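You operate a simulated robot arm through the tools that you are given. There is no shell and no other tool. Be economical: measure what you need, move in short steps, check, and stop when the job is done.

You are at the controls of a simulated robot arm. One attempt, no reset.

Task
Put things in order on the top of the dark bench. At the end: the silver large round weight stands where the clean filter with a ringed cap (marked "ROUGH") stood; the clean filter with a ringed cap stands where the blue reference resistor stood; the blue height pin stands on top of the yellow crimp anvil; the cream stub stands on top of the blue ribbed gel pack; the blue reference resistor stands on top of the grey soak plaque; whatever was shut is shut again. Leave all else as you found it, and nothing knocked over.
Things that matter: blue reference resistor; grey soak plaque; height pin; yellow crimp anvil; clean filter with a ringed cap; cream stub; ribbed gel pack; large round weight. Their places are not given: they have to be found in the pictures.

The check looks at the end state, three seconds after you hand in, the way a careful person would. Anything else that was tipped, shoved, dropped, spilled or broken makes it a failure. Lids that push on must go on centred and level and be pressed home; caps that screw on are set level and turned clockwise until they are tight.

Robot
A 6-joint arm with a two-finger parallel gripper, fixed in place. Base frame: the origin is at the foot of the arm, x ahead of it, y to its left, z up; the work surface is at about z = 0. Readings come in m, rad, newtons and seconds.
With the tool pointing down near the work surface it reaches from about 0.18 to 0.46 m from the base axis. Its first joint turns from -1.222 to 1.222 rad. Payload 1.9 kg.
The tool frame sits at the grasp point between the pads (the TCP): z along the fingers, y along the line on which they close. The tips reach 0.023 m beyond it. The gripper opens to 0.094 m. The fingers are 0.038 m wide and 0.01 m thick; the gripper's body (0.054 by 0.096 m) begins 0.039 m behind the TCP.
Orientation is that of the tool frame in the base frame, as a unit quaternion [x, y, z, w]. With the fingers straight down and closing along the base's y, the tool's x points along the base's -x, its y along +y and its z along -z.

Tools
- The arm moves only by the tool nudge_tool. Its argument "steps" is a list of rows, each an object (a shift or turn left out is 0, a gripper value left out holds the last) with "delta_rot": the turn, a rotation vector about the tool's x, y, z in rad, a list of three; "slide": the shift along the tool's x, y, z in m, a list of three; "jaw": the finger opening in m, from 0 to 0.094. In form: [{"delta_rot": [ax, ay, az], "slide": [tx, ty, tz], "jaw": jaw}, ...]. A call has 1 to 12 rows; each row is the pose to reach, as a shift and turn from the pose commanded when the call began, along the tool's axes at that moment. A row lasts 0.2 s, in which the tool goes at most 0.05 m and 0.15 rad; a call with a longer step from one row to the next is refused whole, and so is a gripper value outside its range. Where a pose cannot be reached the arm comes as near as it can. A force on the tool above 40 N (or 10 N above the force at the start of the call, whichever is more), or a blocked arm, ends the call early, and 0.2 s more pass. The fingers move at their own pace (about 0.108 m/s each) and stop on an object; they squeeze with about 24 N. The grip force told is the motor's: it shows also when the fingers shut on nothing. Time passes only in rows, and 0.2 s behind the last, so rows that repeat a pose let the fingers close. The reply holds the time, the measured pose of the TCP, the force on the tool along the base axes, the opening and the grip force, in the units named above and with some noise.
- Cameras (640 x 400 px; columns grow to the right, rows downward): "scene" is fixed at [0.0655, 0.3209, 0.4269]; the picture's right is [-0.67, -0.74, 0.00], its down [-0.41, 0.37, -0.83] and it looks along [0.62, -0.56, -0.55] (base axes); focal length 214 px, centre (320, 200). "wrist" rides on the gripper at [-0.039, 0, -0.044] in the tool frame; the picture's right is [0.00, -1.00, 0.00], its down [0.97, 0.00, -0.24] and it looks along [0.24, 0.00, 0.97] (tool axes); focal length 218 px, centre (320, 200).
- get_image(camera): a new picture of that camera. The clock stands still meanwhile.
- locate(camera, pixels): for up to 12 pixels [column, row] of the newest picture of that camera ("zoom" is the newest enlarged one), the place [x, y, z] in the base frame of the surface seen there, good to about 0.002 m. The clock stands still meanwhile.
- enlarge(camera, box): a new picture of the part [left, top, right, bottom] of that camera's present view, enlarged. The clock stands still meanwhile.
- close_job(): hands the job in; it is judged then, once.

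Keep the steps short. Do not move on a guess: measure, check each grasp and each placing, and mend mistakes. In all there are 80 turns and 46 pictures (those below and enlarged ones count). Leave the gripper open and the arm clear of the work at the hand-in unless told otherwise, and finish with a single line.

The tools are called after "Call:" by a JSON object that holds its "fn" and its "kwargs". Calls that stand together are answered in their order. nudge_tool: Moves the arm, as the interface text tells. Its arguments: {"type":"object","properties":{"steps":{"type":"array"}},"required":["steps"]} The other tools are called the same way: get_image (camera) takes a picture; locate (camera, pixels) gives the place of the surface under pixels of a picture; enlarge (camera, box) takes an enlarged picture of a part of a camera's view; close_job () hands the job in.

At the start:

```text
t: 0.0
tcp_pos: [0.2936, 0.1209, 0.3253]
tool_rot: [0.002, 1.0, 0.0, 0.001]
contact_force: [0.5, 0.1, -0.3]
width: 0.0941
grip_force: 0.0
```

scene: 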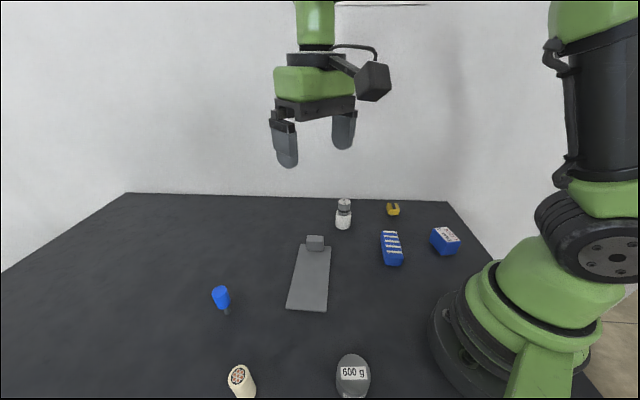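
wrist: 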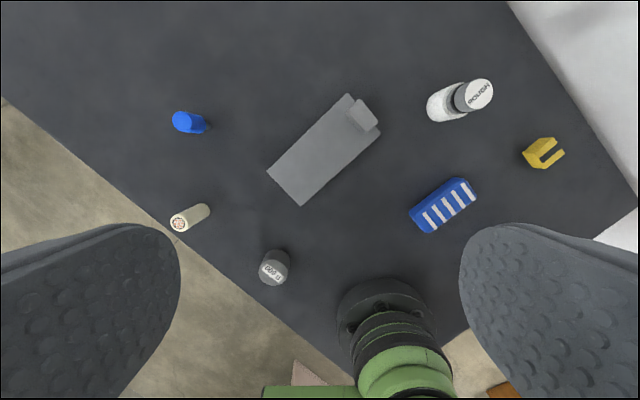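

I'll look closer at the objects in both views first.

Call:
{"fn": "enlarge", "kwargs": {"camera": "scene", "box": [280, 190, 480, 315]}}

Call:
{"fn": "enlarge", "kwargs": {"camera": "scene", "box": [200, 275, 400, 400]}}

Call:
{"fn": "enlarge", "kwargs": {"camera": "wrist", "box": [400, 60, 600, 185]}}

Call:
{"fn": "locate", "kwargs": {"camera": "wrist", "pixels": [[182, 122], [186, 221], [272, 271], [480, 94], [437, 106], [540, 152], [443, 205], [362, 115], [320, 150], [348, 95], [268, 171], [303, 204]]}}

Call:
{"fn": "locate", "kwargs": {"camera": "scene", "pixels": [[222, 292], [238, 374], [352, 360], [344, 202], [393, 206], [390, 240], [446, 236], [315, 238], [310, 280], [445, 250]]}}

```text
3.20 times, centred on (380, 252) of scene
```

zoom: 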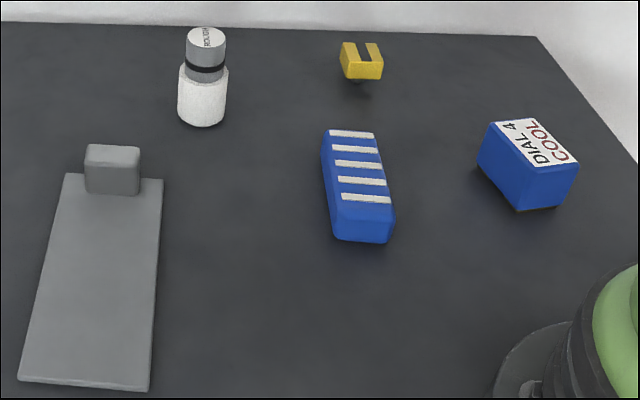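

```text
3.20 times, centred on (300, 338) of scene
```

zoom: 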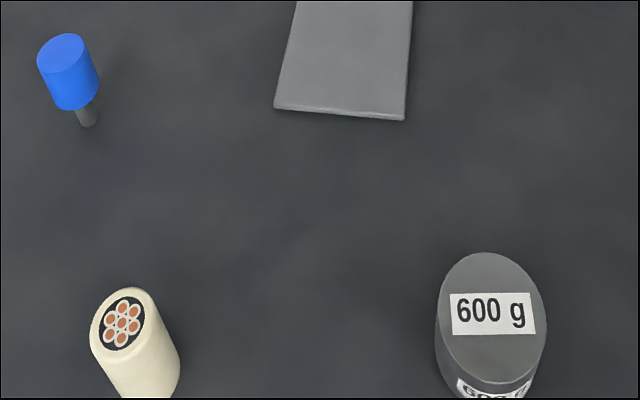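

```text
3.20 times, centred on (500, 122) of wrist
```

zoom: 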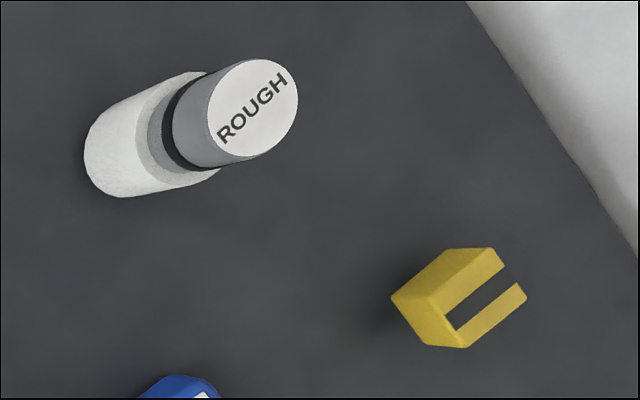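

```text
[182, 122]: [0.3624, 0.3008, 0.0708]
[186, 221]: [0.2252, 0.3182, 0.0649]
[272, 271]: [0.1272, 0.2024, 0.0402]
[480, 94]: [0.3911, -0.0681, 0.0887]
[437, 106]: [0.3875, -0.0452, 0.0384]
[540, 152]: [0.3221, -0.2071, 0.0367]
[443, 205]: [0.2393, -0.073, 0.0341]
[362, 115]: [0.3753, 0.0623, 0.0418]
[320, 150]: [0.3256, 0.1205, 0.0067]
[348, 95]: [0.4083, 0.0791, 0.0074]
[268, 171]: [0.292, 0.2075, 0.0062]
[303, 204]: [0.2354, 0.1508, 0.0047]
```

```text
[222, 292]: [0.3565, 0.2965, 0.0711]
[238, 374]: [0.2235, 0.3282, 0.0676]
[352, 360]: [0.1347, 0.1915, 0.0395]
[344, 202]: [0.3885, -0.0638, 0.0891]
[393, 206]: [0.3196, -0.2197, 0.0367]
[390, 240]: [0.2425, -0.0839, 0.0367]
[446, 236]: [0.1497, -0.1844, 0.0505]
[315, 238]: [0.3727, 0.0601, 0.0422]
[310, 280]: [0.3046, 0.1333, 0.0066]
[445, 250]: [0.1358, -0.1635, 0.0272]
```

The resistor is at about (0.15, -0.175), the filter (0.389, -0.062), the weight (0.13, 0.197), the pin (0.36, 0.298), the stub (0.224, 0.323), the anvil (0.32, -0.21), the gel pack (0.24, -0.08) and the plaque (0.30, 0.13). I'll go above the resistor first and look at it.

Call:
{"fn": "nudge_tool", "kwargs": {"steps": [{"slide": [0.004, -0.045, 0.01]}, {"slide": [0.008, -0.09, 0.02]}, {"slide": [0.012, -0.135, 0.03]}, {"slide": [0.016, -0.18, 0.04]}, {"slide": [0.04, -0.215, 0.055]}, {"slide": [0.075, -0.24, 0.07]}, {"slide": [0.105, -0.265, 0.08]}, {"slide": [0.13, -0.29, 0.1]}, {"slide": [0.13, -0.29, 0.1]}]}}

Call:
{"fn": "get_image", "kwargs": {"camera": "wrist"}}

```text
t: 2.0
tcp_pos: [0.1622, -0.1705, 0.2258]
tool_rot: [0.001, 1.0, -0.001, 0.001]
contact_force: [0.2, 0.3, 0.4]
width: 0.0941
grip_force: 0.0
```

```text
40 pictures are left
```

wrist: 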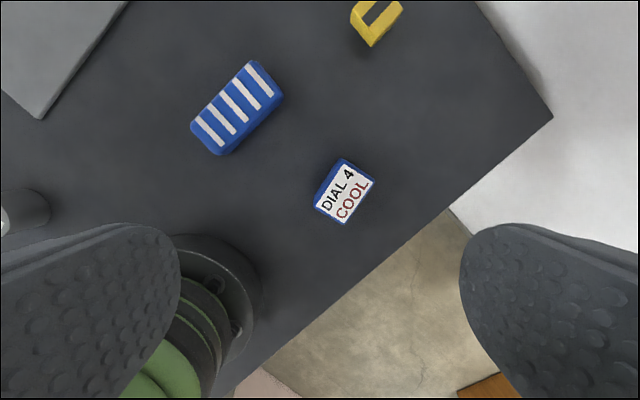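

The resistor's top is at about (345,192). I'll enlarge it to get its corners, and take the gel pack's too.

Call:
{"fn": "enlarge", "kwargs": {"camera": "wrist", "box": [295, 144, 391, 204]}}

Call:
{"fn": "locate", "kwargs": {"camera": "wrist", "pixels": [[343, 167], [373, 181], [343, 220], [316, 206], [345, 193], [237, 107], [252, 62], [282, 92], [222, 152], [193, 125], [372, 45]]}}

```text
6.67 times, centred on (343, 174) of wrist
```

zoom: 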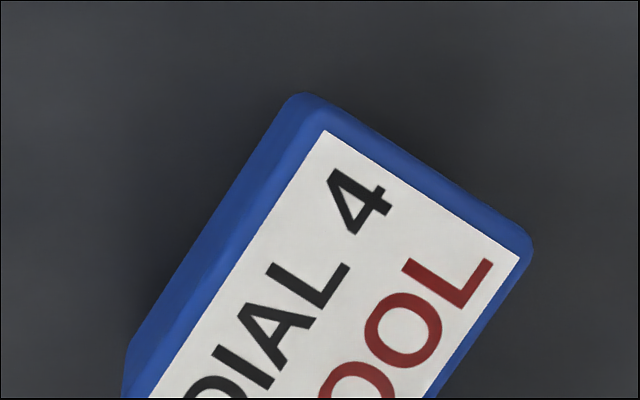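

```text
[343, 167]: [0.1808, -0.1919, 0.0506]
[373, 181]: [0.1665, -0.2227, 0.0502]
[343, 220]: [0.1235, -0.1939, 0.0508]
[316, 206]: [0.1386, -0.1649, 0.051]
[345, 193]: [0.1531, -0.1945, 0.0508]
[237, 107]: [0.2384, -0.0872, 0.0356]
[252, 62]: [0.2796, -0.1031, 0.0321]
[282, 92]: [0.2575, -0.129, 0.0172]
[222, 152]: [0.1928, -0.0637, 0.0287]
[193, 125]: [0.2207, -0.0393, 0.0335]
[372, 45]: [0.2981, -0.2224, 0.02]
```

The resistor's centre is at about (0.1525, -0.1935) with its top at z 0.0505. Its short side (about 34 mm) runs at 57° from base x. I'll turn the tool by 0.576 rad, centre over it, lower partway, and check.

Call:
{"fn": "nudge_tool", "kwargs": {"steps": [{"slide": [0.003, -0.008, 0.02], "delta_rot": [0, 0, 0.145]}, {"slide": [0.006, -0.015, 0.04], "delta_rot": [0, 0, 0.29]}, {"slide": [0.0098, -0.023, 0.07], "delta_rot": [0, 0, 0.435]}, {"slide": [0.0098, -0.023, 0.1], "delta_rot": [0, 0, 0.576]}, {"slide": [0.0098, -0.023, 0.1], "delta_rot": [0, 0, 0.576]}]}}

Call:
{"fn": "get_image", "kwargs": {"camera": "wrist"}}

```text
t: 3.2
tcp_pos: [0.1539, -0.1929, 0.1253]
tool_rot: [0.286, 0.958, 0.001, 0.001]
contact_force: [-0.2, 0.0, -0.2]
width: 0.0939
grip_force: 0.0
```

```text
38 pictures are left
```

wrist: 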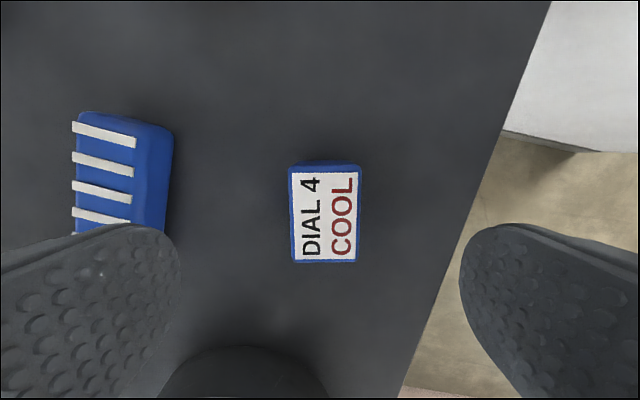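

The box looks square to the jaws and sits about 5 px right of centre. I'll measure the corners.

Call:
{"fn": "locate", "kwargs": {"camera": "wrist", "pixels": [[292, 172], [358, 172], [358, 259], [293, 261], [325, 215], [75, 130], [135, 140], [72, 210], [130, 218]]}}

```text
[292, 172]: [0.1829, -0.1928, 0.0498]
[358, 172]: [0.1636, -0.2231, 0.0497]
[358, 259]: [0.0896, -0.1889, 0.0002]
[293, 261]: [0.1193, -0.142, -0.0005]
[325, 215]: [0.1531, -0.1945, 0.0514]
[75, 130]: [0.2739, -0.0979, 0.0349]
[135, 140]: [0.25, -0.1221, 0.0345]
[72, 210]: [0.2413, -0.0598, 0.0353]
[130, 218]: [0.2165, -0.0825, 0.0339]
```

The centre reads (0.1531, -0.1945), a 2 mm correction. I'll lower to z 0.031 and close.

Call:
{"fn": "nudge_tool", "kwargs": {"steps": [{"slide": [0, -0.0018, 0.03]}, {"slide": [0, -0.0018, 0.06]}, {"slide": [0, -0.0018, 0.08]}, {"slide": [0, -0.0018, 0.094]}, {"slide": [0, -0.0018, 0.094], "jaw": 0.02}, {"slide": [0, -0.0018, 0.094], "jaw": 0.02}, {"slide": [0, -0.0018, 0.094], "jaw": 0.02}, {"slide": [0, -0.0018, 0.094], "jaw": 0.02}]}}

```text
t: 5.0
tcp_pos: [0.1532, -0.191, 0.0311]
tool_rot: [0.285, 0.958, 0.001, 0.001]
contact_force: [-0.2, 0.4, 0.4]
width: 0.0419
grip_force: 23.8
```

The grip is firm (42 mm, 24 N). I'll lift it 0.12 and carry it by a curved path to above the plaque.

Call:
{"fn": "nudge_tool", "kwargs": {"steps": [{"slide": [0, 0, 0.0]}, {"slide": [0, 0, -0.04]}, {"slide": [0, 0, -0.08]}, {"slide": [0, 0, -0.12]}, {"slide": [-0.01, 0.04, -0.12]}, {"slide": [-0.02, 0.08, -0.12]}, {"slide": [-0.03, 0.12, -0.12]}, {"slide": [-0.035, 0.165, -0.12]}, {"slide": [-0.02, 0.21, -0.12], "delta_rot": [0, 0, 0.05]}, {"slide": [0.0, 0.253, -0.12], "delta_rot": [0, 0, 0.1]}, {"slide": [0.02, 0.296, -0.12], "delta_rot": [0, 0, 0.15]}, {"slide": [0.04, 0.337, -0.12], "delta_rot": [0, 0, 0.2]}]}}

Call:
{"fn": "get_image", "kwargs": {"camera": "wrist"}}

Call:
{"fn": "get_image", "kwargs": {"camera": "scene"}}

```text
t: 7.6
tcp_pos: [0.3038, 0.1113, 0.1525]
tool_rot: [0.38, 0.925, 0.0, 0.002]
contact_force: [0.5, -0.3, -2.1]
width: 0.0418
grip_force: 24.2
```

```text
37 pictures are left
```

wrist: 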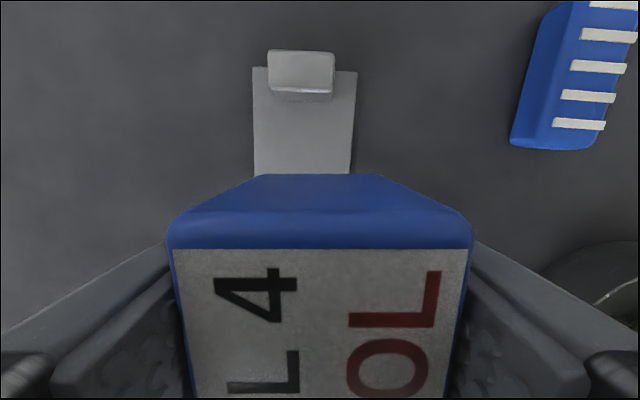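

```text
36 pictures are left
```

scene: 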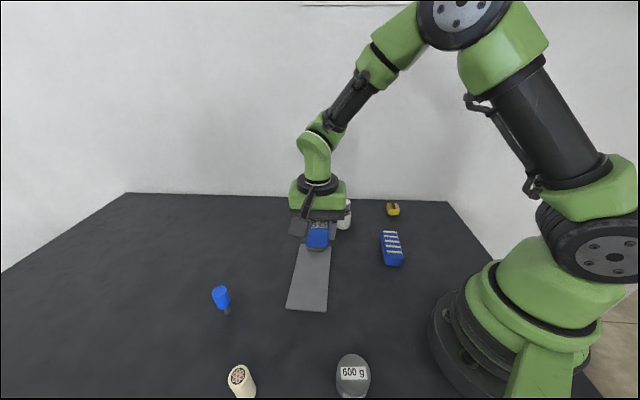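

Now above the plaque. I'll measure its edges and the little block.

Call:
{"fn": "locate", "kwargs": {"camera": "wrist", "pixels": [[255, 70], [355, 75], [256, 165], [350, 165], [271, 100], [330, 100], [300, 120]]}}

Call:
{"fn": "locate", "kwargs": {"camera": "scene", "pixels": [[288, 305], [325, 309], [300, 252], [329, 255]]}}

```text
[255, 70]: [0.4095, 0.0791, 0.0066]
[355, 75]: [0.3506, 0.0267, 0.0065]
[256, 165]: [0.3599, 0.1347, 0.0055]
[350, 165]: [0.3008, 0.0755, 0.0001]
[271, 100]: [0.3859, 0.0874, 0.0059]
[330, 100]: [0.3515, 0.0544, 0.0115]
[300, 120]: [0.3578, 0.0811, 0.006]
```

```text
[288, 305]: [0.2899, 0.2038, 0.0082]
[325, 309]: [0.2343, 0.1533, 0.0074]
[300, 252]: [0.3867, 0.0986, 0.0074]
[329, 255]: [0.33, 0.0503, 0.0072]
```

The plaque's top is at z 0.0066 and its axis lies at -48°. The middle of its free area is about (0.313, 0.126). I'll shift, turn 0.06 rad, and lower to just above contact.

Call:
{"fn": "nudge_tool", "kwargs": {"steps": [{"slide": [0.0055, 0.017, 0.03], "delta_rot": [0, 0, 0.06]}, {"slide": [0.0055, 0.017, 0.06], "delta_rot": [0, 0, 0.06]}, {"slide": [0.0055, 0.017, 0.09], "delta_rot": [0, 0, 0.06]}, {"slide": [0.0055, 0.017, 0.105], "delta_rot": [0, 0, 0.06]}, {"slide": [0.0055, 0.017, 0.112], "delta_rot": [0, 0, 0.06]}, {"slide": [0.0055, 0.017, 0.112], "delta_rot": [0, 0, 0.06]}]}}

Call:
{"fn": "enlarge", "kwargs": {"camera": "scene", "box": [260, 190, 420, 290]}}

```text
t: 9.0
tcp_pos: [0.3126, 0.1264, 0.0393]
tool_rot: [0.407, 0.913, 0.001, 0.001]
contact_force: [0.0, 0.5, -1.4]
width: 0.0418
grip_force: 24.1
```

```text
4.00 times, centred on (340, 240) of scene
```

zoom: 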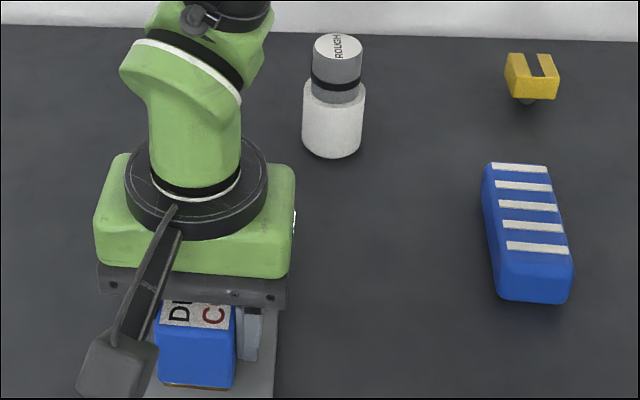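

It's about 1.5 mm above the plaque. I'll set it down, open, and rise.

Call:
{"fn": "nudge_tool", "kwargs": {"steps": [{"slide": [0, 0, 0.001]}, {"slide": [0, 0, 0.0018]}, {"slide": [0, 0, 0.0018]}, {"slide": [0, 0, 0.0018], "jaw": 0.07}, {"slide": [0, 0, 0.0018], "jaw": 0.094}, {"slide": [0, 0, -0.04]}, {"slide": [0, 0, -0.085]}, {"slide": [0, 0, -0.13]}, {"slide": [0, 0, -0.17]}, {"slide": [0, 0, -0.17]}]}}

Call:
{"fn": "get_image", "kwargs": {"camera": "wrist"}}

```text
t: 11.2
tcp_pos: [0.3122, 0.1264, 0.2086]
tool_rot: [0.406, 0.914, 0.001, 0.001]
contact_force: [-0.3, -0.3, 0.1]
width: 0.0941
grip_force: 0.1
```

```text
34 pictures are left
```

wrist: 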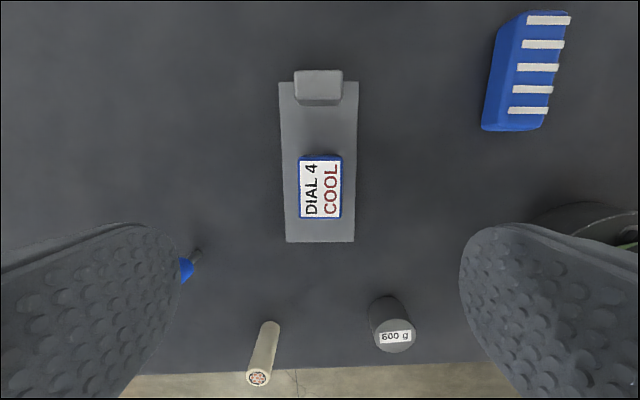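

The resistor stands well on the plaque. Next is the filter: I'll move above it at (0.389, -0.062).

Call:
{"fn": "nudge_tool", "kwargs": {"steps": [{"slide": [-0.037, -0.0134, 0], "delta_rot": [0, 0, -0.06]}, {"slide": [-0.074, -0.0268, 0], "delta_rot": [0, 0, -0.12]}, {"slide": [-0.111, -0.04, 0], "delta_rot": [0, 0, -0.18]}, {"slide": [-0.148, -0.0536, 0], "delta_rot": [0, 0, -0.22]}, {"slide": [-0.183, -0.067, 0], "delta_rot": [0, 0, -0.26]}, {"slide": [-0.183, -0.067, 0], "delta_rot": [0, 0, -0.26]}]}}

Call:
{"fn": "get_image", "kwargs": {"camera": "wrist"}}

```text
t: 12.6
tcp_pos: [0.3831, -0.0547, 0.2113]
tool_rot: [0.285, 0.959, 0.001, 0.001]
contact_force: [-0.1, -0.9, -0.1]
width: 0.0943
grip_force: 0.1
```

```text
33 pictures are left
```

wrist: 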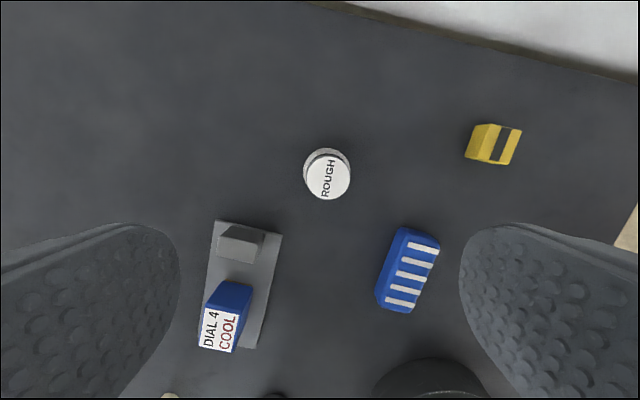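

Call:
{"fn": "enlarge", "kwargs": {"camera": "wrist", "box": [280, 135, 376, 195]}}

Call:
{"fn": "locate", "kwargs": {"camera": "zoom", "pixels": [[320, 300], [320, 180], [440, 300], [180, 280], [160, 200], [190, 130], [320, 95]]}}

Call:
{"fn": "locate", "kwargs": {"camera": "wrist", "pixels": [[327, 175], [308, 175], [347, 175], [327, 155], [327, 196]]}}

```text
6.67 times, centred on (328, 165) of wrist
```

zoom: 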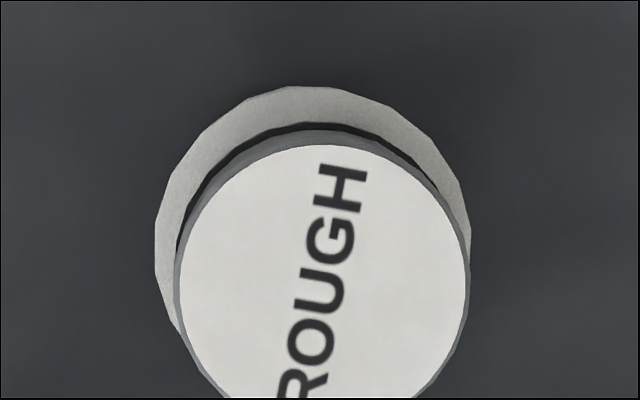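

```text
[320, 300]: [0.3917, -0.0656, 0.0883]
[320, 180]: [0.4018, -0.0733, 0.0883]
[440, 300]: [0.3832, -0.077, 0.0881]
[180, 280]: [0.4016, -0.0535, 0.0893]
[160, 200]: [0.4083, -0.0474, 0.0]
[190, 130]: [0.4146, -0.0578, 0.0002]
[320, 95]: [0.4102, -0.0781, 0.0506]
```

```text
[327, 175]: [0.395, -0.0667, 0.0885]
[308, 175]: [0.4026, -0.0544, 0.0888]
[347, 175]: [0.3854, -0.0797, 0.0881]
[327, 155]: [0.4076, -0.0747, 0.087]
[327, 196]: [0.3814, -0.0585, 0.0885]
```

The cap's centre is at (0.394, -0.0667) with its top at 0.0885 and the body's shoulder at 0.05. I'll grip the white body (TCP at z 0.054), starting with a pre-position at z 0.12 to check centring.

Call:
{"fn": "nudge_tool", "kwargs": {"steps": [{"slide": [-0.008, -0.002, 0.03]}, {"slide": [-0.0157, -0.0041, 0.06]}, {"slide": [-0.0157, -0.0041, 0.088]}, {"slide": [-0.0157, -0.0041, 0.088]}]}}

Call:
{"fn": "get_image", "kwargs": {"camera": "wrist"}}

Call:
{"fn": "locate", "kwargs": {"camera": "wrist", "pixels": [[320, 215], [320, 190], [320, 240]]}}

```text
t: 13.6
tcp_pos: [0.3952, -0.0675, 0.1233]
tool_rot: [0.285, 0.959, 0.001, 0.001]
contact_force: [-0.5, 1.5, 0.2]
width: 0.0941
grip_force: 0.0
```

```text
31 pictures are left
```

wrist: 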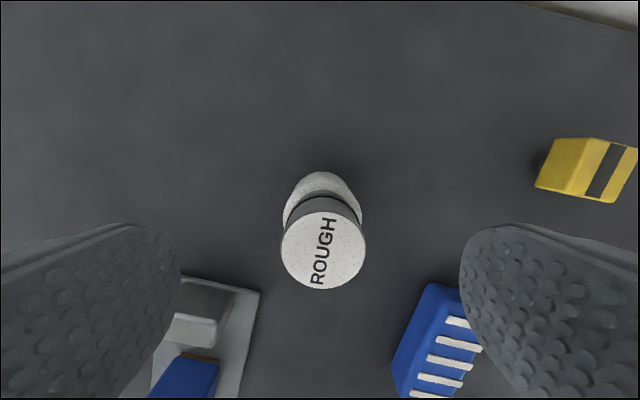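

```text
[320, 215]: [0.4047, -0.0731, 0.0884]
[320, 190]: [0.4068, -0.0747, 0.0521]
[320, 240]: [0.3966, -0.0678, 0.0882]
```

It's centred within about 1 mm and the fingers are clear of everything else. I'll lower to z 0.054 and close on the body.

Call:
{"fn": "nudge_tool", "kwargs": {"steps": [{"slide": [0, -0.001, 0.03]}, {"slide": [0, -0.001, 0.055]}, {"slide": [0, -0.001, 0.069]}, {"slide": [0, -0.001, 0.069]}, {"slide": [0, -0.001, 0.069], "jaw": 0.02}, {"slide": [0, -0.001, 0.069], "jaw": 0.02}, {"slide": [0, -0.001, 0.069], "jaw": 0.02}, {"slide": [0, -0.001, 0.069], "jaw": 0.02}]}}

Call:
{"fn": "enlarge", "kwargs": {"camera": "scene", "box": [280, 150, 440, 250]}}

```text
t: 15.4
tcp_pos: [0.3933, -0.0672, 0.0541]
tool_rot: [0.284, 0.959, 0.001, 0.002]
contact_force: [0.4, -0.3, 0.2]
width: 0.044
grip_force: 23.8
```

```text
4.00 times, centred on (360, 200) of scene
```

zoom: 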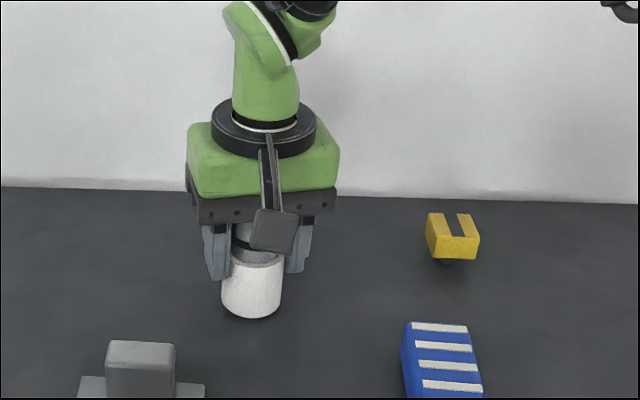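

The body is held (44 mm). I'll lift 0.08 and carry it to above the resistor's old spot (0.1531, -0.1945).

Call:
{"fn": "nudge_tool", "kwargs": {"steps": [{"slide": [0, 0, -0.03]}, {"slide": [0, 0, -0.06]}, {"slide": [0, 0, -0.085]}, {"slide": [0.022, -0.0397, -0.085]}, {"slide": [0.044, -0.0795, -0.085]}, {"slide": [0.066, -0.1192, -0.085]}, {"slide": [0.088, -0.1589, -0.085]}, {"slide": [0.11, -0.1987, -0.085]}, {"slide": [0.1322, -0.2384, -0.085]}, {"slide": [0.1322, -0.2384, -0.085]}]}}

Call:
{"fn": "get_image", "kwargs": {"camera": "scene"}}

```text
t: 17.6
tcp_pos: [0.1533, -0.1935, 0.1382]
tool_rot: [0.285, 0.959, 0.001, 0.001]
contact_force: [0.1, -0.6, -0.3]
width: 0.0437
grip_force: 24.1
```

```text
29 pictures are left
```

scene: 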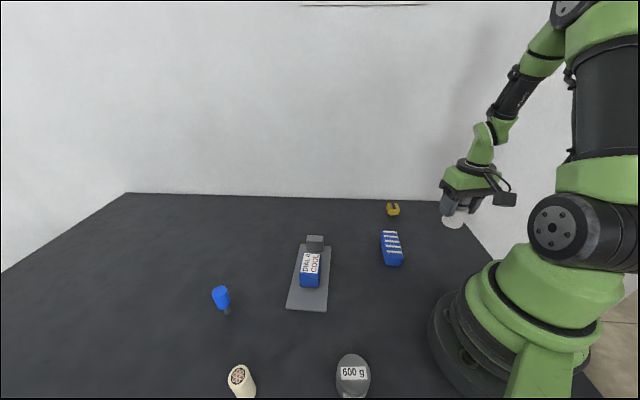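

It's over the spot and still held. I'll lower it to the bench in small last steps, open, and rise.

Call:
{"fn": "nudge_tool", "kwargs": {"steps": [{"slide": [0, 0, 0.03]}, {"slide": [0, 0, 0.06]}, {"slide": [0, 0, 0.077]}, {"slide": [0, 0, 0.082]}, {"slide": [0, 0, 0.084]}, {"slide": [0, 0, 0.0845]}, {"slide": [0, 0, 0.0845]}]}}

Call:
{"fn": "enlarge", "kwargs": {"camera": "scene", "box": [360, 170, 520, 270]}}

```text
t: 19.2
tcp_pos: [0.1532, -0.1948, 0.0536]
tool_rot: [0.285, 0.959, 0.001, 0.001]
contact_force: [-0.5, 1.6, 8.9]
width: 0.0439
grip_force: 24.3
```

```text
4.00 times, centred on (440, 220) of scene
```

zoom: 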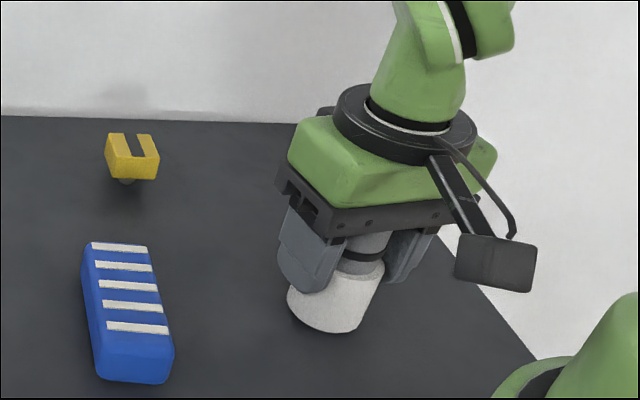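

It's in contact (9 N). Now I'll open and rise.

Call:
{"fn": "nudge_tool", "kwargs": {"steps": [{"slide": [0, 0, -0.0005], "jaw": 0.06}, {"slide": [0, 0, -0.0005], "jaw": 0.094}, {"slide": [0, 0, -0.0005], "jaw": 0.094}, {"slide": [0, 0, -0.04]}, {"slide": [0, 0, -0.085]}, {"slide": [0, 0, -0.13]}, {"slide": [0, 0, -0.165]}, {"slide": [0, 0, -0.165]}]}}

Call:
{"fn": "get_image", "kwargs": {"camera": "wrist"}}

Call:
{"fn": "locate", "kwargs": {"camera": "wrist", "pixels": [[320, 200], [320, 210]]}}

```text
t: 21.0
tcp_pos: [0.154, -0.1941, 0.217]
tool_rot: [0.284, 0.959, 0.0, 0.001]
contact_force: [-0.4, 0.7, -0.6]
width: 0.0942
grip_force: 0.0
```

```text
27 pictures are left
```

wrist: 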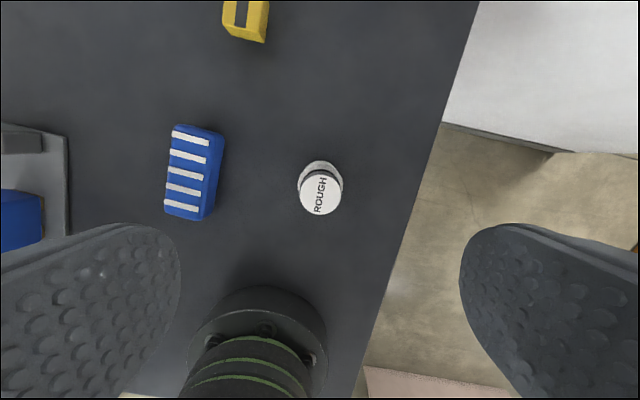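

```text
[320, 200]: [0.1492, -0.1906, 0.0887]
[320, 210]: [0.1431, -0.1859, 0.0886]
```

The filter stands at (0.153, -0.194), the right spot. Next is the weight: I'll swing around at z 0.22 to above (0.15, 0.19), turning the tool back to straight.

Call:
{"fn": "nudge_tool", "kwargs": {"steps": [{"slide": [-0.0039, 0.0425, 0], "delta_rot": [0, 0, -0.05]}, {"slide": [-0.0078, 0.085, 0], "delta_rot": [0, 0, -0.1]}, {"slide": [-0.0117, 0.1275, 0], "delta_rot": [0, 0, -0.15]}, {"slide": [-0.0156, 0.17, 0], "delta_rot": [0, 0, -0.2]}, {"slide": [0.0104, 0.2008, 0], "delta_rot": [0, 0, -0.25]}, {"slide": [0.0365, 0.2316, 0], "delta_rot": [0, 0, -0.3]}, {"slide": [0.0625, 0.2624, 0], "delta_rot": [0, 0, -0.36]}, {"slide": [0.0885, 0.2932, 0], "delta_rot": [0, 0, -0.42]}, {"slide": [0.13, 0.302, 0], "delta_rot": [0, 0, -0.48]}, {"slide": [0.1715, 0.3107, 0], "delta_rot": [0, 0, -0.53]}, {"slide": [0.213, 0.3194, 0], "delta_rot": [0, 0, -0.578]}, {"slide": [0.213, 0.3194, 0], "delta_rot": [0, 0, -0.578]}]}}

Call:
{"fn": "get_image", "kwargs": {"camera": "wrist"}}

```text
t: 23.6
tcp_pos: [0.1492, 0.1883, 0.2168]
tool_rot: [0.0, 1.0, 0.0, 0.001]
contact_force: [0.2, 0.1, -0.2]
width: 0.0941
grip_force: 0.0
```

```text
26 pictures are left
```

wrist: 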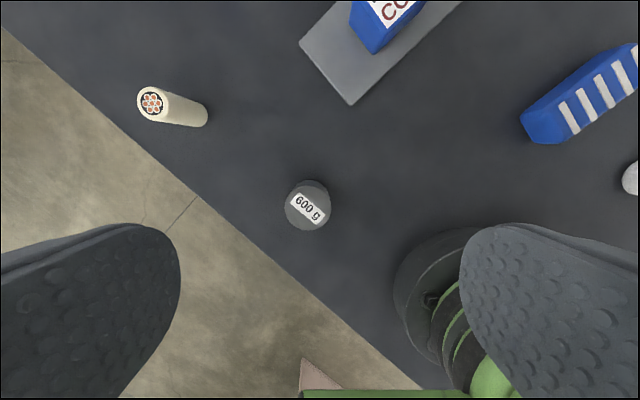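

Call:
{"fn": "locate", "kwargs": {"camera": "wrist", "pixels": [[307, 206], [287, 206], [328, 206], [307, 186], [307, 228], [400, 270], [415, 250], [430, 350], [450, 235], [152, 103], [200, 120]]}}

Call:
{"fn": "enlarge", "kwargs": {"camera": "wrist", "box": [259, 174, 355, 234]}}

```text
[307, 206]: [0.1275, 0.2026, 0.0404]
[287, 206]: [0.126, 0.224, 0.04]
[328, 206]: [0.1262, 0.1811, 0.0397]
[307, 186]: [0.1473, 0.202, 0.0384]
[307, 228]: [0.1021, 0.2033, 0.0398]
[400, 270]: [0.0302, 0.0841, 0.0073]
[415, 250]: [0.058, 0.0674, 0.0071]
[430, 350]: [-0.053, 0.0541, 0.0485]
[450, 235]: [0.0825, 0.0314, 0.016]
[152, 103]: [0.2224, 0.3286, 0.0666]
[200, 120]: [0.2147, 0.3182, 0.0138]
```

```text
6.67 times, centred on (307, 204) of wrist
```

zoom: 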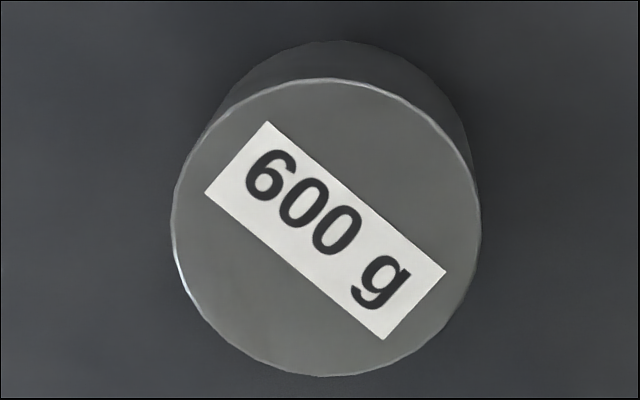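

The weight's centre is at (0.125, 0.2015), 48 mm across and 40 mm high, and the arm's foot is clear. I'll lower over it to z 0.030 and close.

Call:
{"fn": "nudge_tool", "kwargs": {"steps": [{"slide": [0.012, 0.0066, 0.035]}, {"slide": [0.0242, 0.0132, 0.075]}, {"slide": [0.0242, 0.0132, 0.12]}, {"slide": [0.0242, 0.0132, 0.155]}, {"slide": [0.0242, 0.0132, 0.175]}, {"slide": [0.0242, 0.0132, 0.187]}, {"slide": [0.0242, 0.0132, 0.187]}, {"slide": [0.0242, 0.0132, 0.187], "jaw": 0.03}, {"slide": [0.0242, 0.0132, 0.187], "jaw": 0.03}, {"slide": [0.0242, 0.0132, 0.187], "jaw": 0.03}, {"slide": [0.0242, 0.0132, 0.187], "jaw": 0.03}]}}

Call:
{"fn": "get_image", "kwargs": {"camera": "wrist"}}

```text
t: 26.0
tcp_pos: [0.1265, 0.2029, 0.0317]
tool_rot: [-0.001, 1.0, 0.0, 0.001]
contact_force: [0.9, -0.9, -0.7]
width: 0.0486
grip_force: 23.7
```

```text
24 pictures are left
```

wrist: 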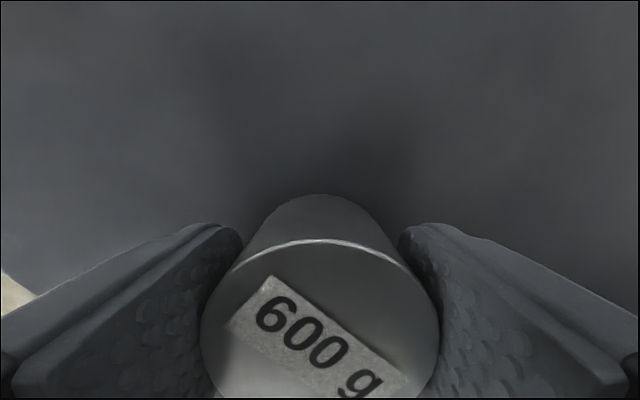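

The weight is held (48.6 mm). I'll lift 0.1 and carry it to above the filter's old spot (0.394, -0.067).

Call:
{"fn": "nudge_tool", "kwargs": {"steps": [{"slide": [0, 0, -0.03]}, {"slide": [0, 0, -0.065]}, {"slide": [0, 0, -0.1]}, {"slide": [-0.0335, -0.0337, -0.1]}, {"slide": [-0.067, -0.0674, -0.1]}, {"slide": [-0.1005, -0.1011, -0.1]}, {"slide": [-0.134, -0.1348, -0.1]}, {"slide": [-0.1675, -0.1685, -0.1]}, {"slide": [-0.201, -0.2022, -0.1]}, {"slide": [-0.2345, -0.2358, -0.1]}, {"slide": [-0.268, -0.2695, -0.1]}, {"slide": [-0.268, -0.2695, -0.1]}]}}

```text
t: 28.6
tcp_pos: [0.3915, -0.0674, 0.1321]
tool_rot: [0.001, 1.0, -0.001, -0.001]
contact_force: [-0.5, -0.3, -5.8]
width: 0.0487
grip_force: 24.4
```

Over the spot and held. I'll lower it 0.1 gently.

Call:
{"fn": "nudge_tool", "kwargs": {"steps": [{"slide": [-0.001, 0, 0.03]}, {"slide": [-0.001, 0, 0.06]}, {"slide": [-0.001, 0, 0.085]}, {"slide": [-0.001, 0, 0.095]}, {"slide": [-0.001, 0, 0.099]}, {"slide": [-0.001, 0, 0.1005]}, {"slide": [-0.001, 0, 0.1005]}]}}

Call:
{"fn": "enlarge", "kwargs": {"camera": "scene", "box": [280, 150, 440, 250]}}

```text
t: 30.2
tcp_pos: [0.3945, -0.0671, 0.0312]
tool_rot: [0.001, 1.0, 0.001, 0.001]
contact_force: [-5.7, 2.2, 12.4]
width: 0.0487
grip_force: 24.3
```

```text
4.00 times, centred on (360, 200) of scene
```

zoom: 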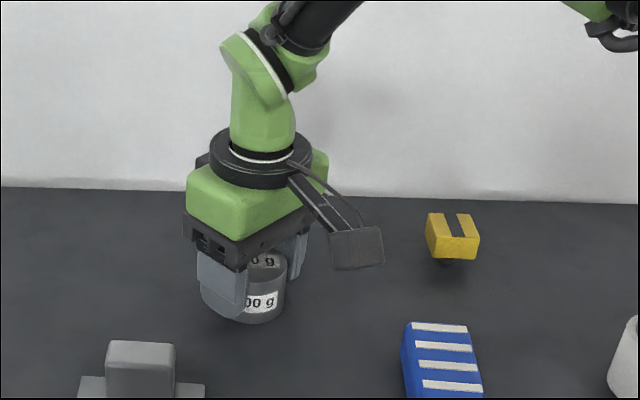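

It's down. I'll open, rise, and look.

Call:
{"fn": "nudge_tool", "kwargs": {"steps": [{"slide": [0, 0, -0.0005], "jaw": 0.06}, {"slide": [0, 0, -0.0005], "jaw": 0.094}, {"slide": [0, 0, -0.0005], "jaw": 0.094}, {"slide": [0, 0, -0.04]}, {"slide": [0, 0, -0.085]}, {"slide": [0, 0, -0.13]}, {"slide": [0.02, -0.03, -0.16]}, {"slide": [0.03, -0.06, -0.16]}, {"slide": [0.05, -0.1, -0.16]}, {"slide": [0.05, -0.1, -0.16]}]}}

Call:
{"fn": "get_image", "kwargs": {"camera": "wrist"}}

```text
t: 32.4
tcp_pos: [0.3443, -0.1665, 0.1894]
tool_rot: [-0.001, 1.0, 0.0, 0.0]
contact_force: [0.8, -0.7, -0.7]
width: 0.0938
grip_force: 0.0
```

```text
22 pictures are left
```

wrist: 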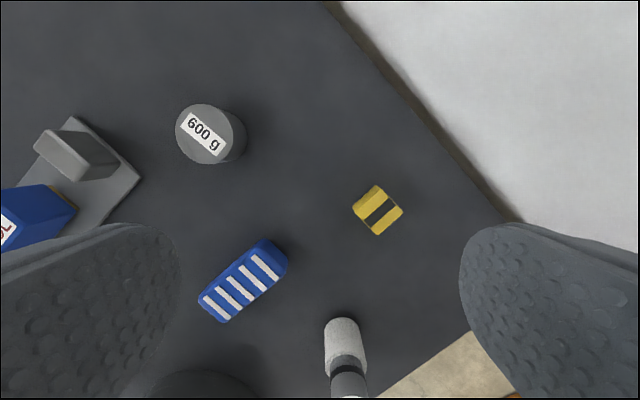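

The weight is upright. Now I'll measure the anvil with an enlarged view and check the weight and gel pack positions.

Call:
{"fn": "enlarge", "kwargs": {"camera": "wrist", "box": [340, 178, 420, 228]}}

Call:
{"fn": "locate", "kwargs": {"camera": "zoom", "pixels": [[150, 210], [210, 140], [290, 70], [290, 230], [340, 290], [430, 200], [480, 250], [490, 270], [400, 180], [200, 280], [320, 350], [385, 255]]}}

Call:
{"fn": "locate", "kwargs": {"camera": "wrist", "pixels": [[204, 134], [179, 134], [229, 134], [204, 106], [204, 162], [244, 284], [262, 240], [286, 265], [224, 320], [201, 297], [378, 211]]}}

```text
8.00 times, centred on (380, 203) of wrist
```

zoom: 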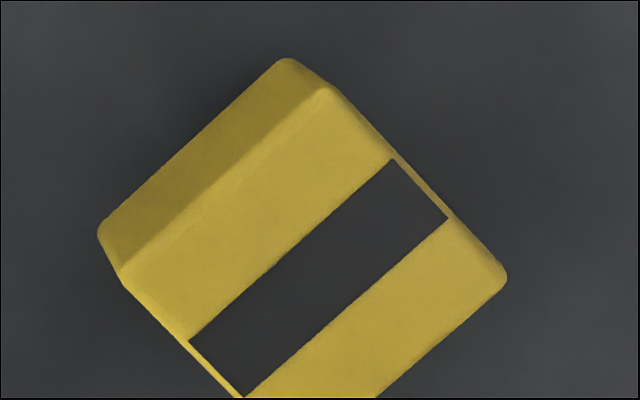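

```text
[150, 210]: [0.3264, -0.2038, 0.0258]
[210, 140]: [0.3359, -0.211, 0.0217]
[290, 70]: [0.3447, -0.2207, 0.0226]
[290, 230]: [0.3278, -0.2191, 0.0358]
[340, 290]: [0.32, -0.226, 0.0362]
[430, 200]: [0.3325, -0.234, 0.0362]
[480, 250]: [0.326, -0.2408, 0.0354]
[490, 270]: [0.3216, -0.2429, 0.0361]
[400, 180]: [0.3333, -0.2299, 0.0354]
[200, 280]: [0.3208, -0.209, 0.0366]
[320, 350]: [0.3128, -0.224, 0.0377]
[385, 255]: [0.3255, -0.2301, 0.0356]
```

```text
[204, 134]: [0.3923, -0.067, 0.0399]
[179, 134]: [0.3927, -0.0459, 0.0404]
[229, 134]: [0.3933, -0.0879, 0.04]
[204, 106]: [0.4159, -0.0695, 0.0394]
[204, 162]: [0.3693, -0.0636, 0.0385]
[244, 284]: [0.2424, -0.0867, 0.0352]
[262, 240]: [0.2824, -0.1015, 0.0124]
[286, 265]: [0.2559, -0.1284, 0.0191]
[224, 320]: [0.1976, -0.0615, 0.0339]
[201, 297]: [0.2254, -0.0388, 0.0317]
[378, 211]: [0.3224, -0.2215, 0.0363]
```

The anvil's top is flat (the dark stripe is level with it), with its centre at about (0.322, -0.2225) and top at z 0.036. The weight's centre is at (0.3925, -0.067), good. Next I'll swing over towards the pin and look.

Call:
{"fn": "nudge_tool", "kwargs": {"steps": [{"slide": [0.005, 0.045, 0], "delta_rot": [0, 0, -0.07]}, {"slide": [0.01, 0.09, 0], "delta_rot": [0, 0, -0.14]}, {"slide": [0.015, 0.135, 0], "delta_rot": [0, 0, -0.21]}, {"slide": [0.02, 0.18, 0], "delta_rot": [0, 0, -0.28]}, {"slide": [0.025, 0.225, 0], "delta_rot": [0, 0, -0.35]}, {"slide": [0.03, 0.27, 0], "delta_rot": [0, 0, -0.42]}, {"slide": [0.035, 0.315, 0], "delta_rot": [0, 0, -0.5]}, {"slide": [0.04, 0.36, 0], "delta_rot": [0, 0, -0.6]}, {"slide": [0.045, 0.4, 0], "delta_rot": [0, 0, -0.69]}, {"slide": [0.045, 0.415, 0], "delta_rot": [0, 0, -0.69]}, {"slide": [0.045, 0.415, 0], "delta_rot": [0, 0, -0.69]}]}}

Call:
{"fn": "get_image", "kwargs": {"camera": "wrist"}}

```text
t: 34.8
tcp_pos: [0.2988, 0.2473, 0.1911]
tool_rot: [-0.338, 0.941, -0.001, 0.001]
contact_force: [0.9, -0.4, 0.5]
width: 0.0939
grip_force: 0.0
```

```text
20 pictures are left
```

wrist: 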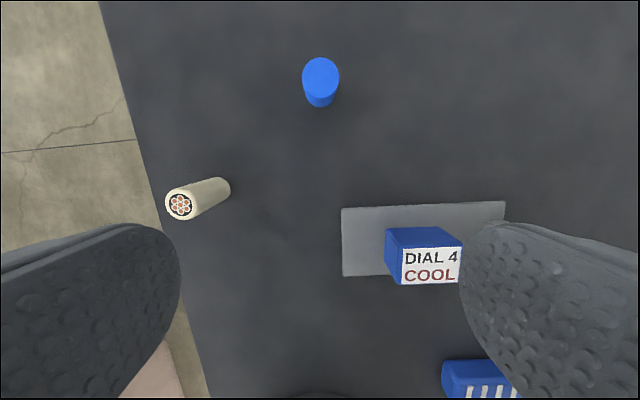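

Call:
{"fn": "enlarge", "kwargs": {"camera": "wrist", "box": [280, 50, 360, 100]}}

Call:
{"fn": "locate", "kwargs": {"camera": "wrist", "pixels": [[320, 77], [305, 77], [336, 77], [320, 61], [320, 92], [318, 104], [180, 205], [169, 205], [191, 205], [180, 194], [180, 216], [226, 185]]}}

Call:
{"fn": "locate", "kwargs": {"camera": "zoom", "pixels": [[320, 200], [190, 200], [450, 200], [320, 80], [320, 320]]}}

```text
8.00 times, centred on (320, 75) of wrist
```

zoom: 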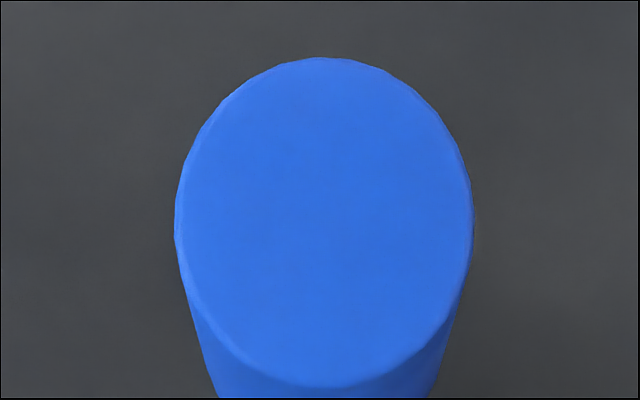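

```text
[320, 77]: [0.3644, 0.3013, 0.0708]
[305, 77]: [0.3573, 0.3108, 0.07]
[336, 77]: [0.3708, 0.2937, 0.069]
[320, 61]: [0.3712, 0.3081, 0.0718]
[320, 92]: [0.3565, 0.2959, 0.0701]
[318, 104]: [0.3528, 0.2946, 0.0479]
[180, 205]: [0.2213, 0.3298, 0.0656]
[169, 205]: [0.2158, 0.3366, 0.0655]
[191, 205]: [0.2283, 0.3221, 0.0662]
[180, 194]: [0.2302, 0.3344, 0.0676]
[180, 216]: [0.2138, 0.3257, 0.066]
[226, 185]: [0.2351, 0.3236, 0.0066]
```

```text
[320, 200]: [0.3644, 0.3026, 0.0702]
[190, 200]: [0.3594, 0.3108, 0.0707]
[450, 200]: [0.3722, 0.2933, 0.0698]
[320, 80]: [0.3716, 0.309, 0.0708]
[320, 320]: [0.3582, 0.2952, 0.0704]
```

The pin's centre is at about (0.364, 0.301), radius 0.472, near the reach limit. I'll approach at z 0.12 and see whether the arm gets there.

Call:
{"fn": "nudge_tool", "kwargs": {"steps": [{"slide": [-0.03, 0, 0.01]}, {"slide": [-0.06, 0, 0.04]}, {"slide": [-0.0843, 0, 0.07]}, {"slide": [-0.0843, 0, 0.07]}, {"slide": [-0.0843, 0, 0.07]}]}}

Call:
{"fn": "get_image", "kwargs": {"camera": "wrist"}}

```text
t: 36.0
tcp_pos: [0.3543, 0.297, 0.1211]
tool_rot: [-0.338, 0.941, 0.0, 0.0]
contact_force: [1.2, 0.8, -0.1]
width: 0.0939
grip_force: 0.1
out of reach, approached as far as the arm can: row 3, 4, 5
```

```text
18 pictures are left
```

wrist: 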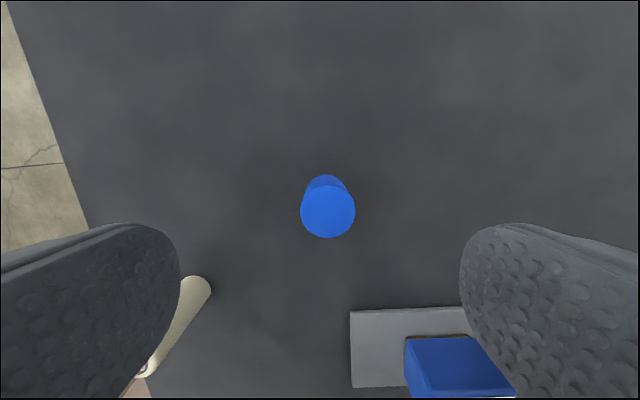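

The arm stops about 10 mm short radially. The pads are 38 mm wide, so the pin's head can still be gripped off centre. I'll re-measure the pin's head.

Call:
{"fn": "locate", "kwargs": {"camera": "wrist", "pixels": [[328, 212], [303, 212], [353, 212], [328, 187], [328, 236], [324, 180]]}}

Call:
{"fn": "enlarge", "kwargs": {"camera": "scene", "box": [170, 230, 298, 310]}}

```text
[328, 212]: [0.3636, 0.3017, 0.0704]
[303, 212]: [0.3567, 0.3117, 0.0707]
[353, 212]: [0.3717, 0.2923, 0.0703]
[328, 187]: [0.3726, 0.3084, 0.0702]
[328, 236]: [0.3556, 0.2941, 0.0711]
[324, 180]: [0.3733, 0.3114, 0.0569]
```

```text
5.00 times, centred on (234, 270) of scene
```

zoom: 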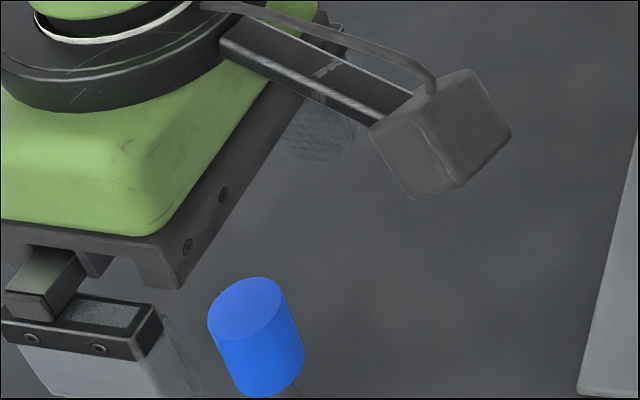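

The pin's centre is at (0.364, 0.301), 3 mm to the right and 10 mm further out than the TCP. I'll go down partway and read the pose.

Call:
{"fn": "nudge_tool", "kwargs": {"steps": [{"slide": [0, -0.003, 0.0]}, {"slide": [0, -0.003, 0.015]}, {"slide": [0, -0.003, 0.015]}]}}

```text
t: 36.8
tcp_pos: [0.3561, 0.2943, 0.1052]
tool_rot: [-0.339, 0.941, 0.001, 0.001]
contact_force: [0.0, -0.4, -0.6]
width: 0.0937
grip_force: 0.0
```

The pose is consistent and sits about 10 mm short. I'll lower to z about 0.05 while asking for 6 mm more outward reach.

Call:
{"fn": "nudge_tool", "kwargs": {"steps": [{"slide": [0, 0, 0.02]}, {"slide": [-0.003, 0, 0.04]}, {"slide": [-0.006, 0, 0.055]}, {"slide": [-0.006, 0, 0.055]}]}}

Call:
{"fn": "get_image", "kwargs": {"camera": "wrist"}}

```text
t: 37.8
tcp_pos: [0.3526, 0.2931, 0.0508]
tool_rot: [-0.338, 0.941, -0.001, 0.002]
contact_force: [-0.1, -0.3, 0.9]
width: 0.0942
grip_force: 0.1
out of reach, approached as far as the arm can: row 2, 3, 4
```

```text
16 pictures are left
```

wrist: 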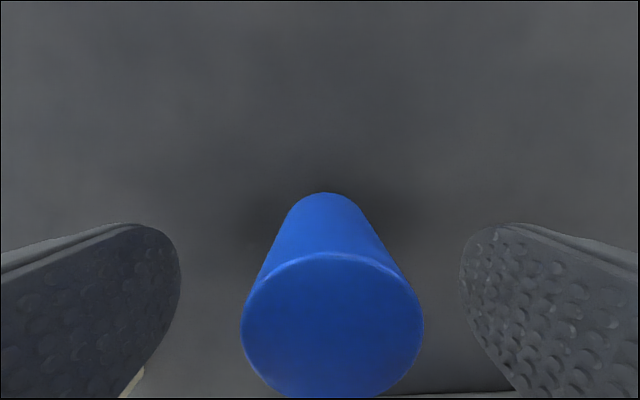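

The head spans columns 242–423 (centre 332), about 1.7 mm right of jaw centre. The pads still overlap its axis by about 5 mm. I'll shift 1.7 mm, half close, then close.

Call:
{"fn": "nudge_tool", "kwargs": {"steps": [{"slide": [0, -0.0017, 0]}, {"slide": [0, -0.0017, 0], "jaw": 0.04}, {"slide": [0, -0.0017, 0], "jaw": 0.04}, {"slide": [0, -0.0017, 0], "jaw": 0.028}, {"slide": [0, -0.0017, 0], "jaw": 0.01}, {"slide": [0, -0.0017, 0], "jaw": 0.01}, {"slide": [0, -0.0017, 0], "jaw": 0.01}]}}

Call:
{"fn": "get_image", "kwargs": {"camera": "wrist"}}

```text
t: 39.4
tcp_pos: [0.3547, 0.2911, 0.0511]
tool_rot: [-0.338, 0.941, -0.001, 0.001]
contact_force: [-0.4, 0.1, -0.1]
width: 0.0244
grip_force: 24.0
```

```text
15 pictures are left
```

wrist: 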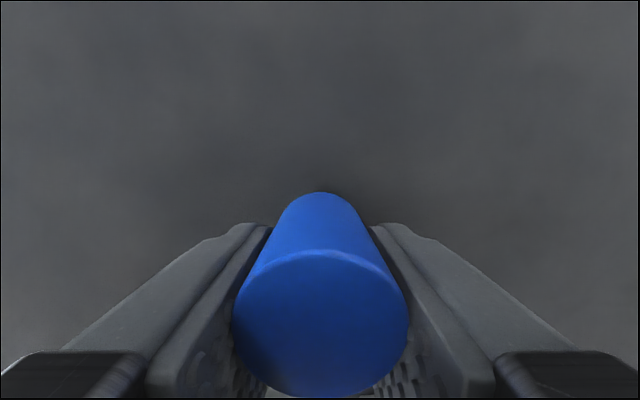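

The pin is held (24.4 mm). I'll measure its top centre, then lift.

Call:
{"fn": "locate", "kwargs": {"camera": "wrist", "pixels": [[320, 325], [320, 260], [240, 325], [400, 325]]}}

Call:
{"fn": "nudge_tool", "kwargs": {"steps": [{"slide": [0, 0, -0.02]}, {"slide": [0.01, 0, -0.05]}, {"slide": [0.02, 0, -0.085]}, {"slide": [0.03, 0, -0.11]}, {"slide": [0.03, 0, -0.11]}]}}

Call:
{"fn": "get_image", "kwargs": {"camera": "scene"}}

```text
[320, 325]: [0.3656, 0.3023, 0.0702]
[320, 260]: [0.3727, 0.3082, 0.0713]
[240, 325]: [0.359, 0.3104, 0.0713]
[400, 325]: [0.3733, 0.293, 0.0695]
```

```text
t: 40.6
tcp_pos: [0.3314, 0.273, 0.1622]
tool_rot: [-0.339, 0.941, 0.0, 0.001]
contact_force: [0.5, 0.4, -1.1]
width: 0.0246
grip_force: 24.5
```

```text
14 pictures are left
```

scene: 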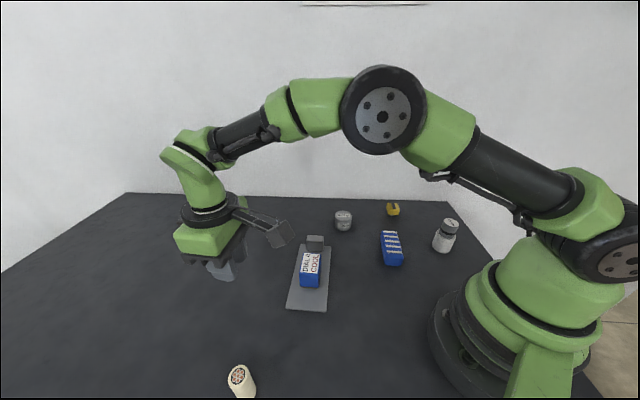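

It's lifted cleanly. Now I'll carry it to above the anvil, turning the tool +1.29 rad as the arm swings.

Call:
{"fn": "nudge_tool", "kwargs": {"steps": [{"slide": [0.0296, -0.0331, 0], "delta_rot": [0, 0, 0.117]}, {"slide": [0.0593, -0.0662, 0], "delta_rot": [0, 0, 0.235]}, {"slide": [0.0889, -0.0993, 0], "delta_rot": [0, 0, 0.352]}, {"slide": [0.1186, -0.1324, 0], "delta_rot": [0, 0, 0.469]}, {"slide": [0.1482, -0.1655, 0], "delta_rot": [0, 0, 0.586]}, {"slide": [0.1779, -0.1985, 0], "delta_rot": [0, 0, 0.704]}, {"slide": [0.2075, -0.2316, 0], "delta_rot": [0, 0, 0.821]}, {"slide": [0.2372, -0.2647, 0], "delta_rot": [0, 0, 0.938]}, {"slide": [0.2668, -0.2978, 0], "delta_rot": [0, 0, 1.055]}, {"slide": [0.2965, -0.3309, 0], "delta_rot": [0, 0, 1.173]}, {"slide": [0.3261, -0.364, 0], "delta_rot": [0, 0, 1.29]}, {"slide": [0.3261, -0.364, 0], "delta_rot": [0, 0, 1.29]}]}}

Call:
{"fn": "get_image", "kwargs": {"camera": "wrist"}}

```text
t: 43.2
tcp_pos: [0.3124, -0.2149, 0.1639]
tool_rot: [0.296, 0.955, 0.0, 0.001]
contact_force: [-0.2, -1.1, -0.4]
width: 0.0245
grip_force: 23.7
```

```text
13 pictures are left
```

wrist: 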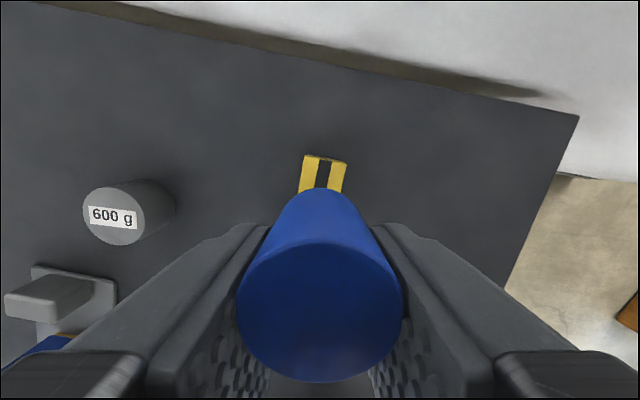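

I'll locate the pin's top and the visible anvil corners.

Call:
{"fn": "locate", "kwargs": {"camera": "wrist", "pixels": [[320, 310], [320, 250], [240, 308], [400, 308], [306, 158], [345, 164], [302, 190], [343, 190], [325, 163], [321, 186]]}}

Call:
{"fn": "enlarge", "kwargs": {"camera": "scene", "box": [340, 150, 436, 210]}}

```text
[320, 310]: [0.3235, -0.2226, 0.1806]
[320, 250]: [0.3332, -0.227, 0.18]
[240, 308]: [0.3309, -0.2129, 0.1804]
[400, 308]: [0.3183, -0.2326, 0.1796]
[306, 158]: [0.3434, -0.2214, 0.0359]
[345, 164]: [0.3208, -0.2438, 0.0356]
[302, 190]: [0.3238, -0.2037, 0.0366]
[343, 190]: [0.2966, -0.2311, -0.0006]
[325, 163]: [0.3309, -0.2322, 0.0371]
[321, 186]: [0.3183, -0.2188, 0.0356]
```

```text
6.67 times, centred on (388, 180) of scene
```

zoom: 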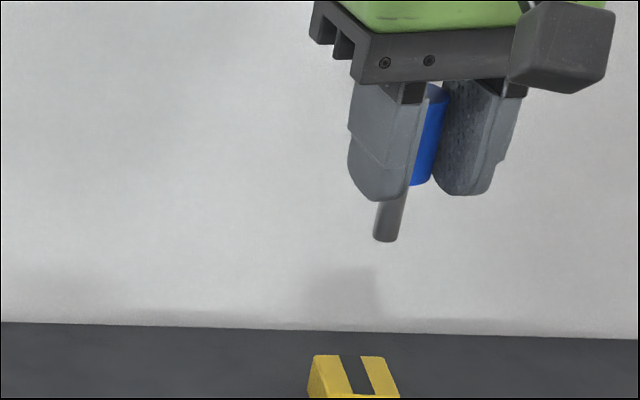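

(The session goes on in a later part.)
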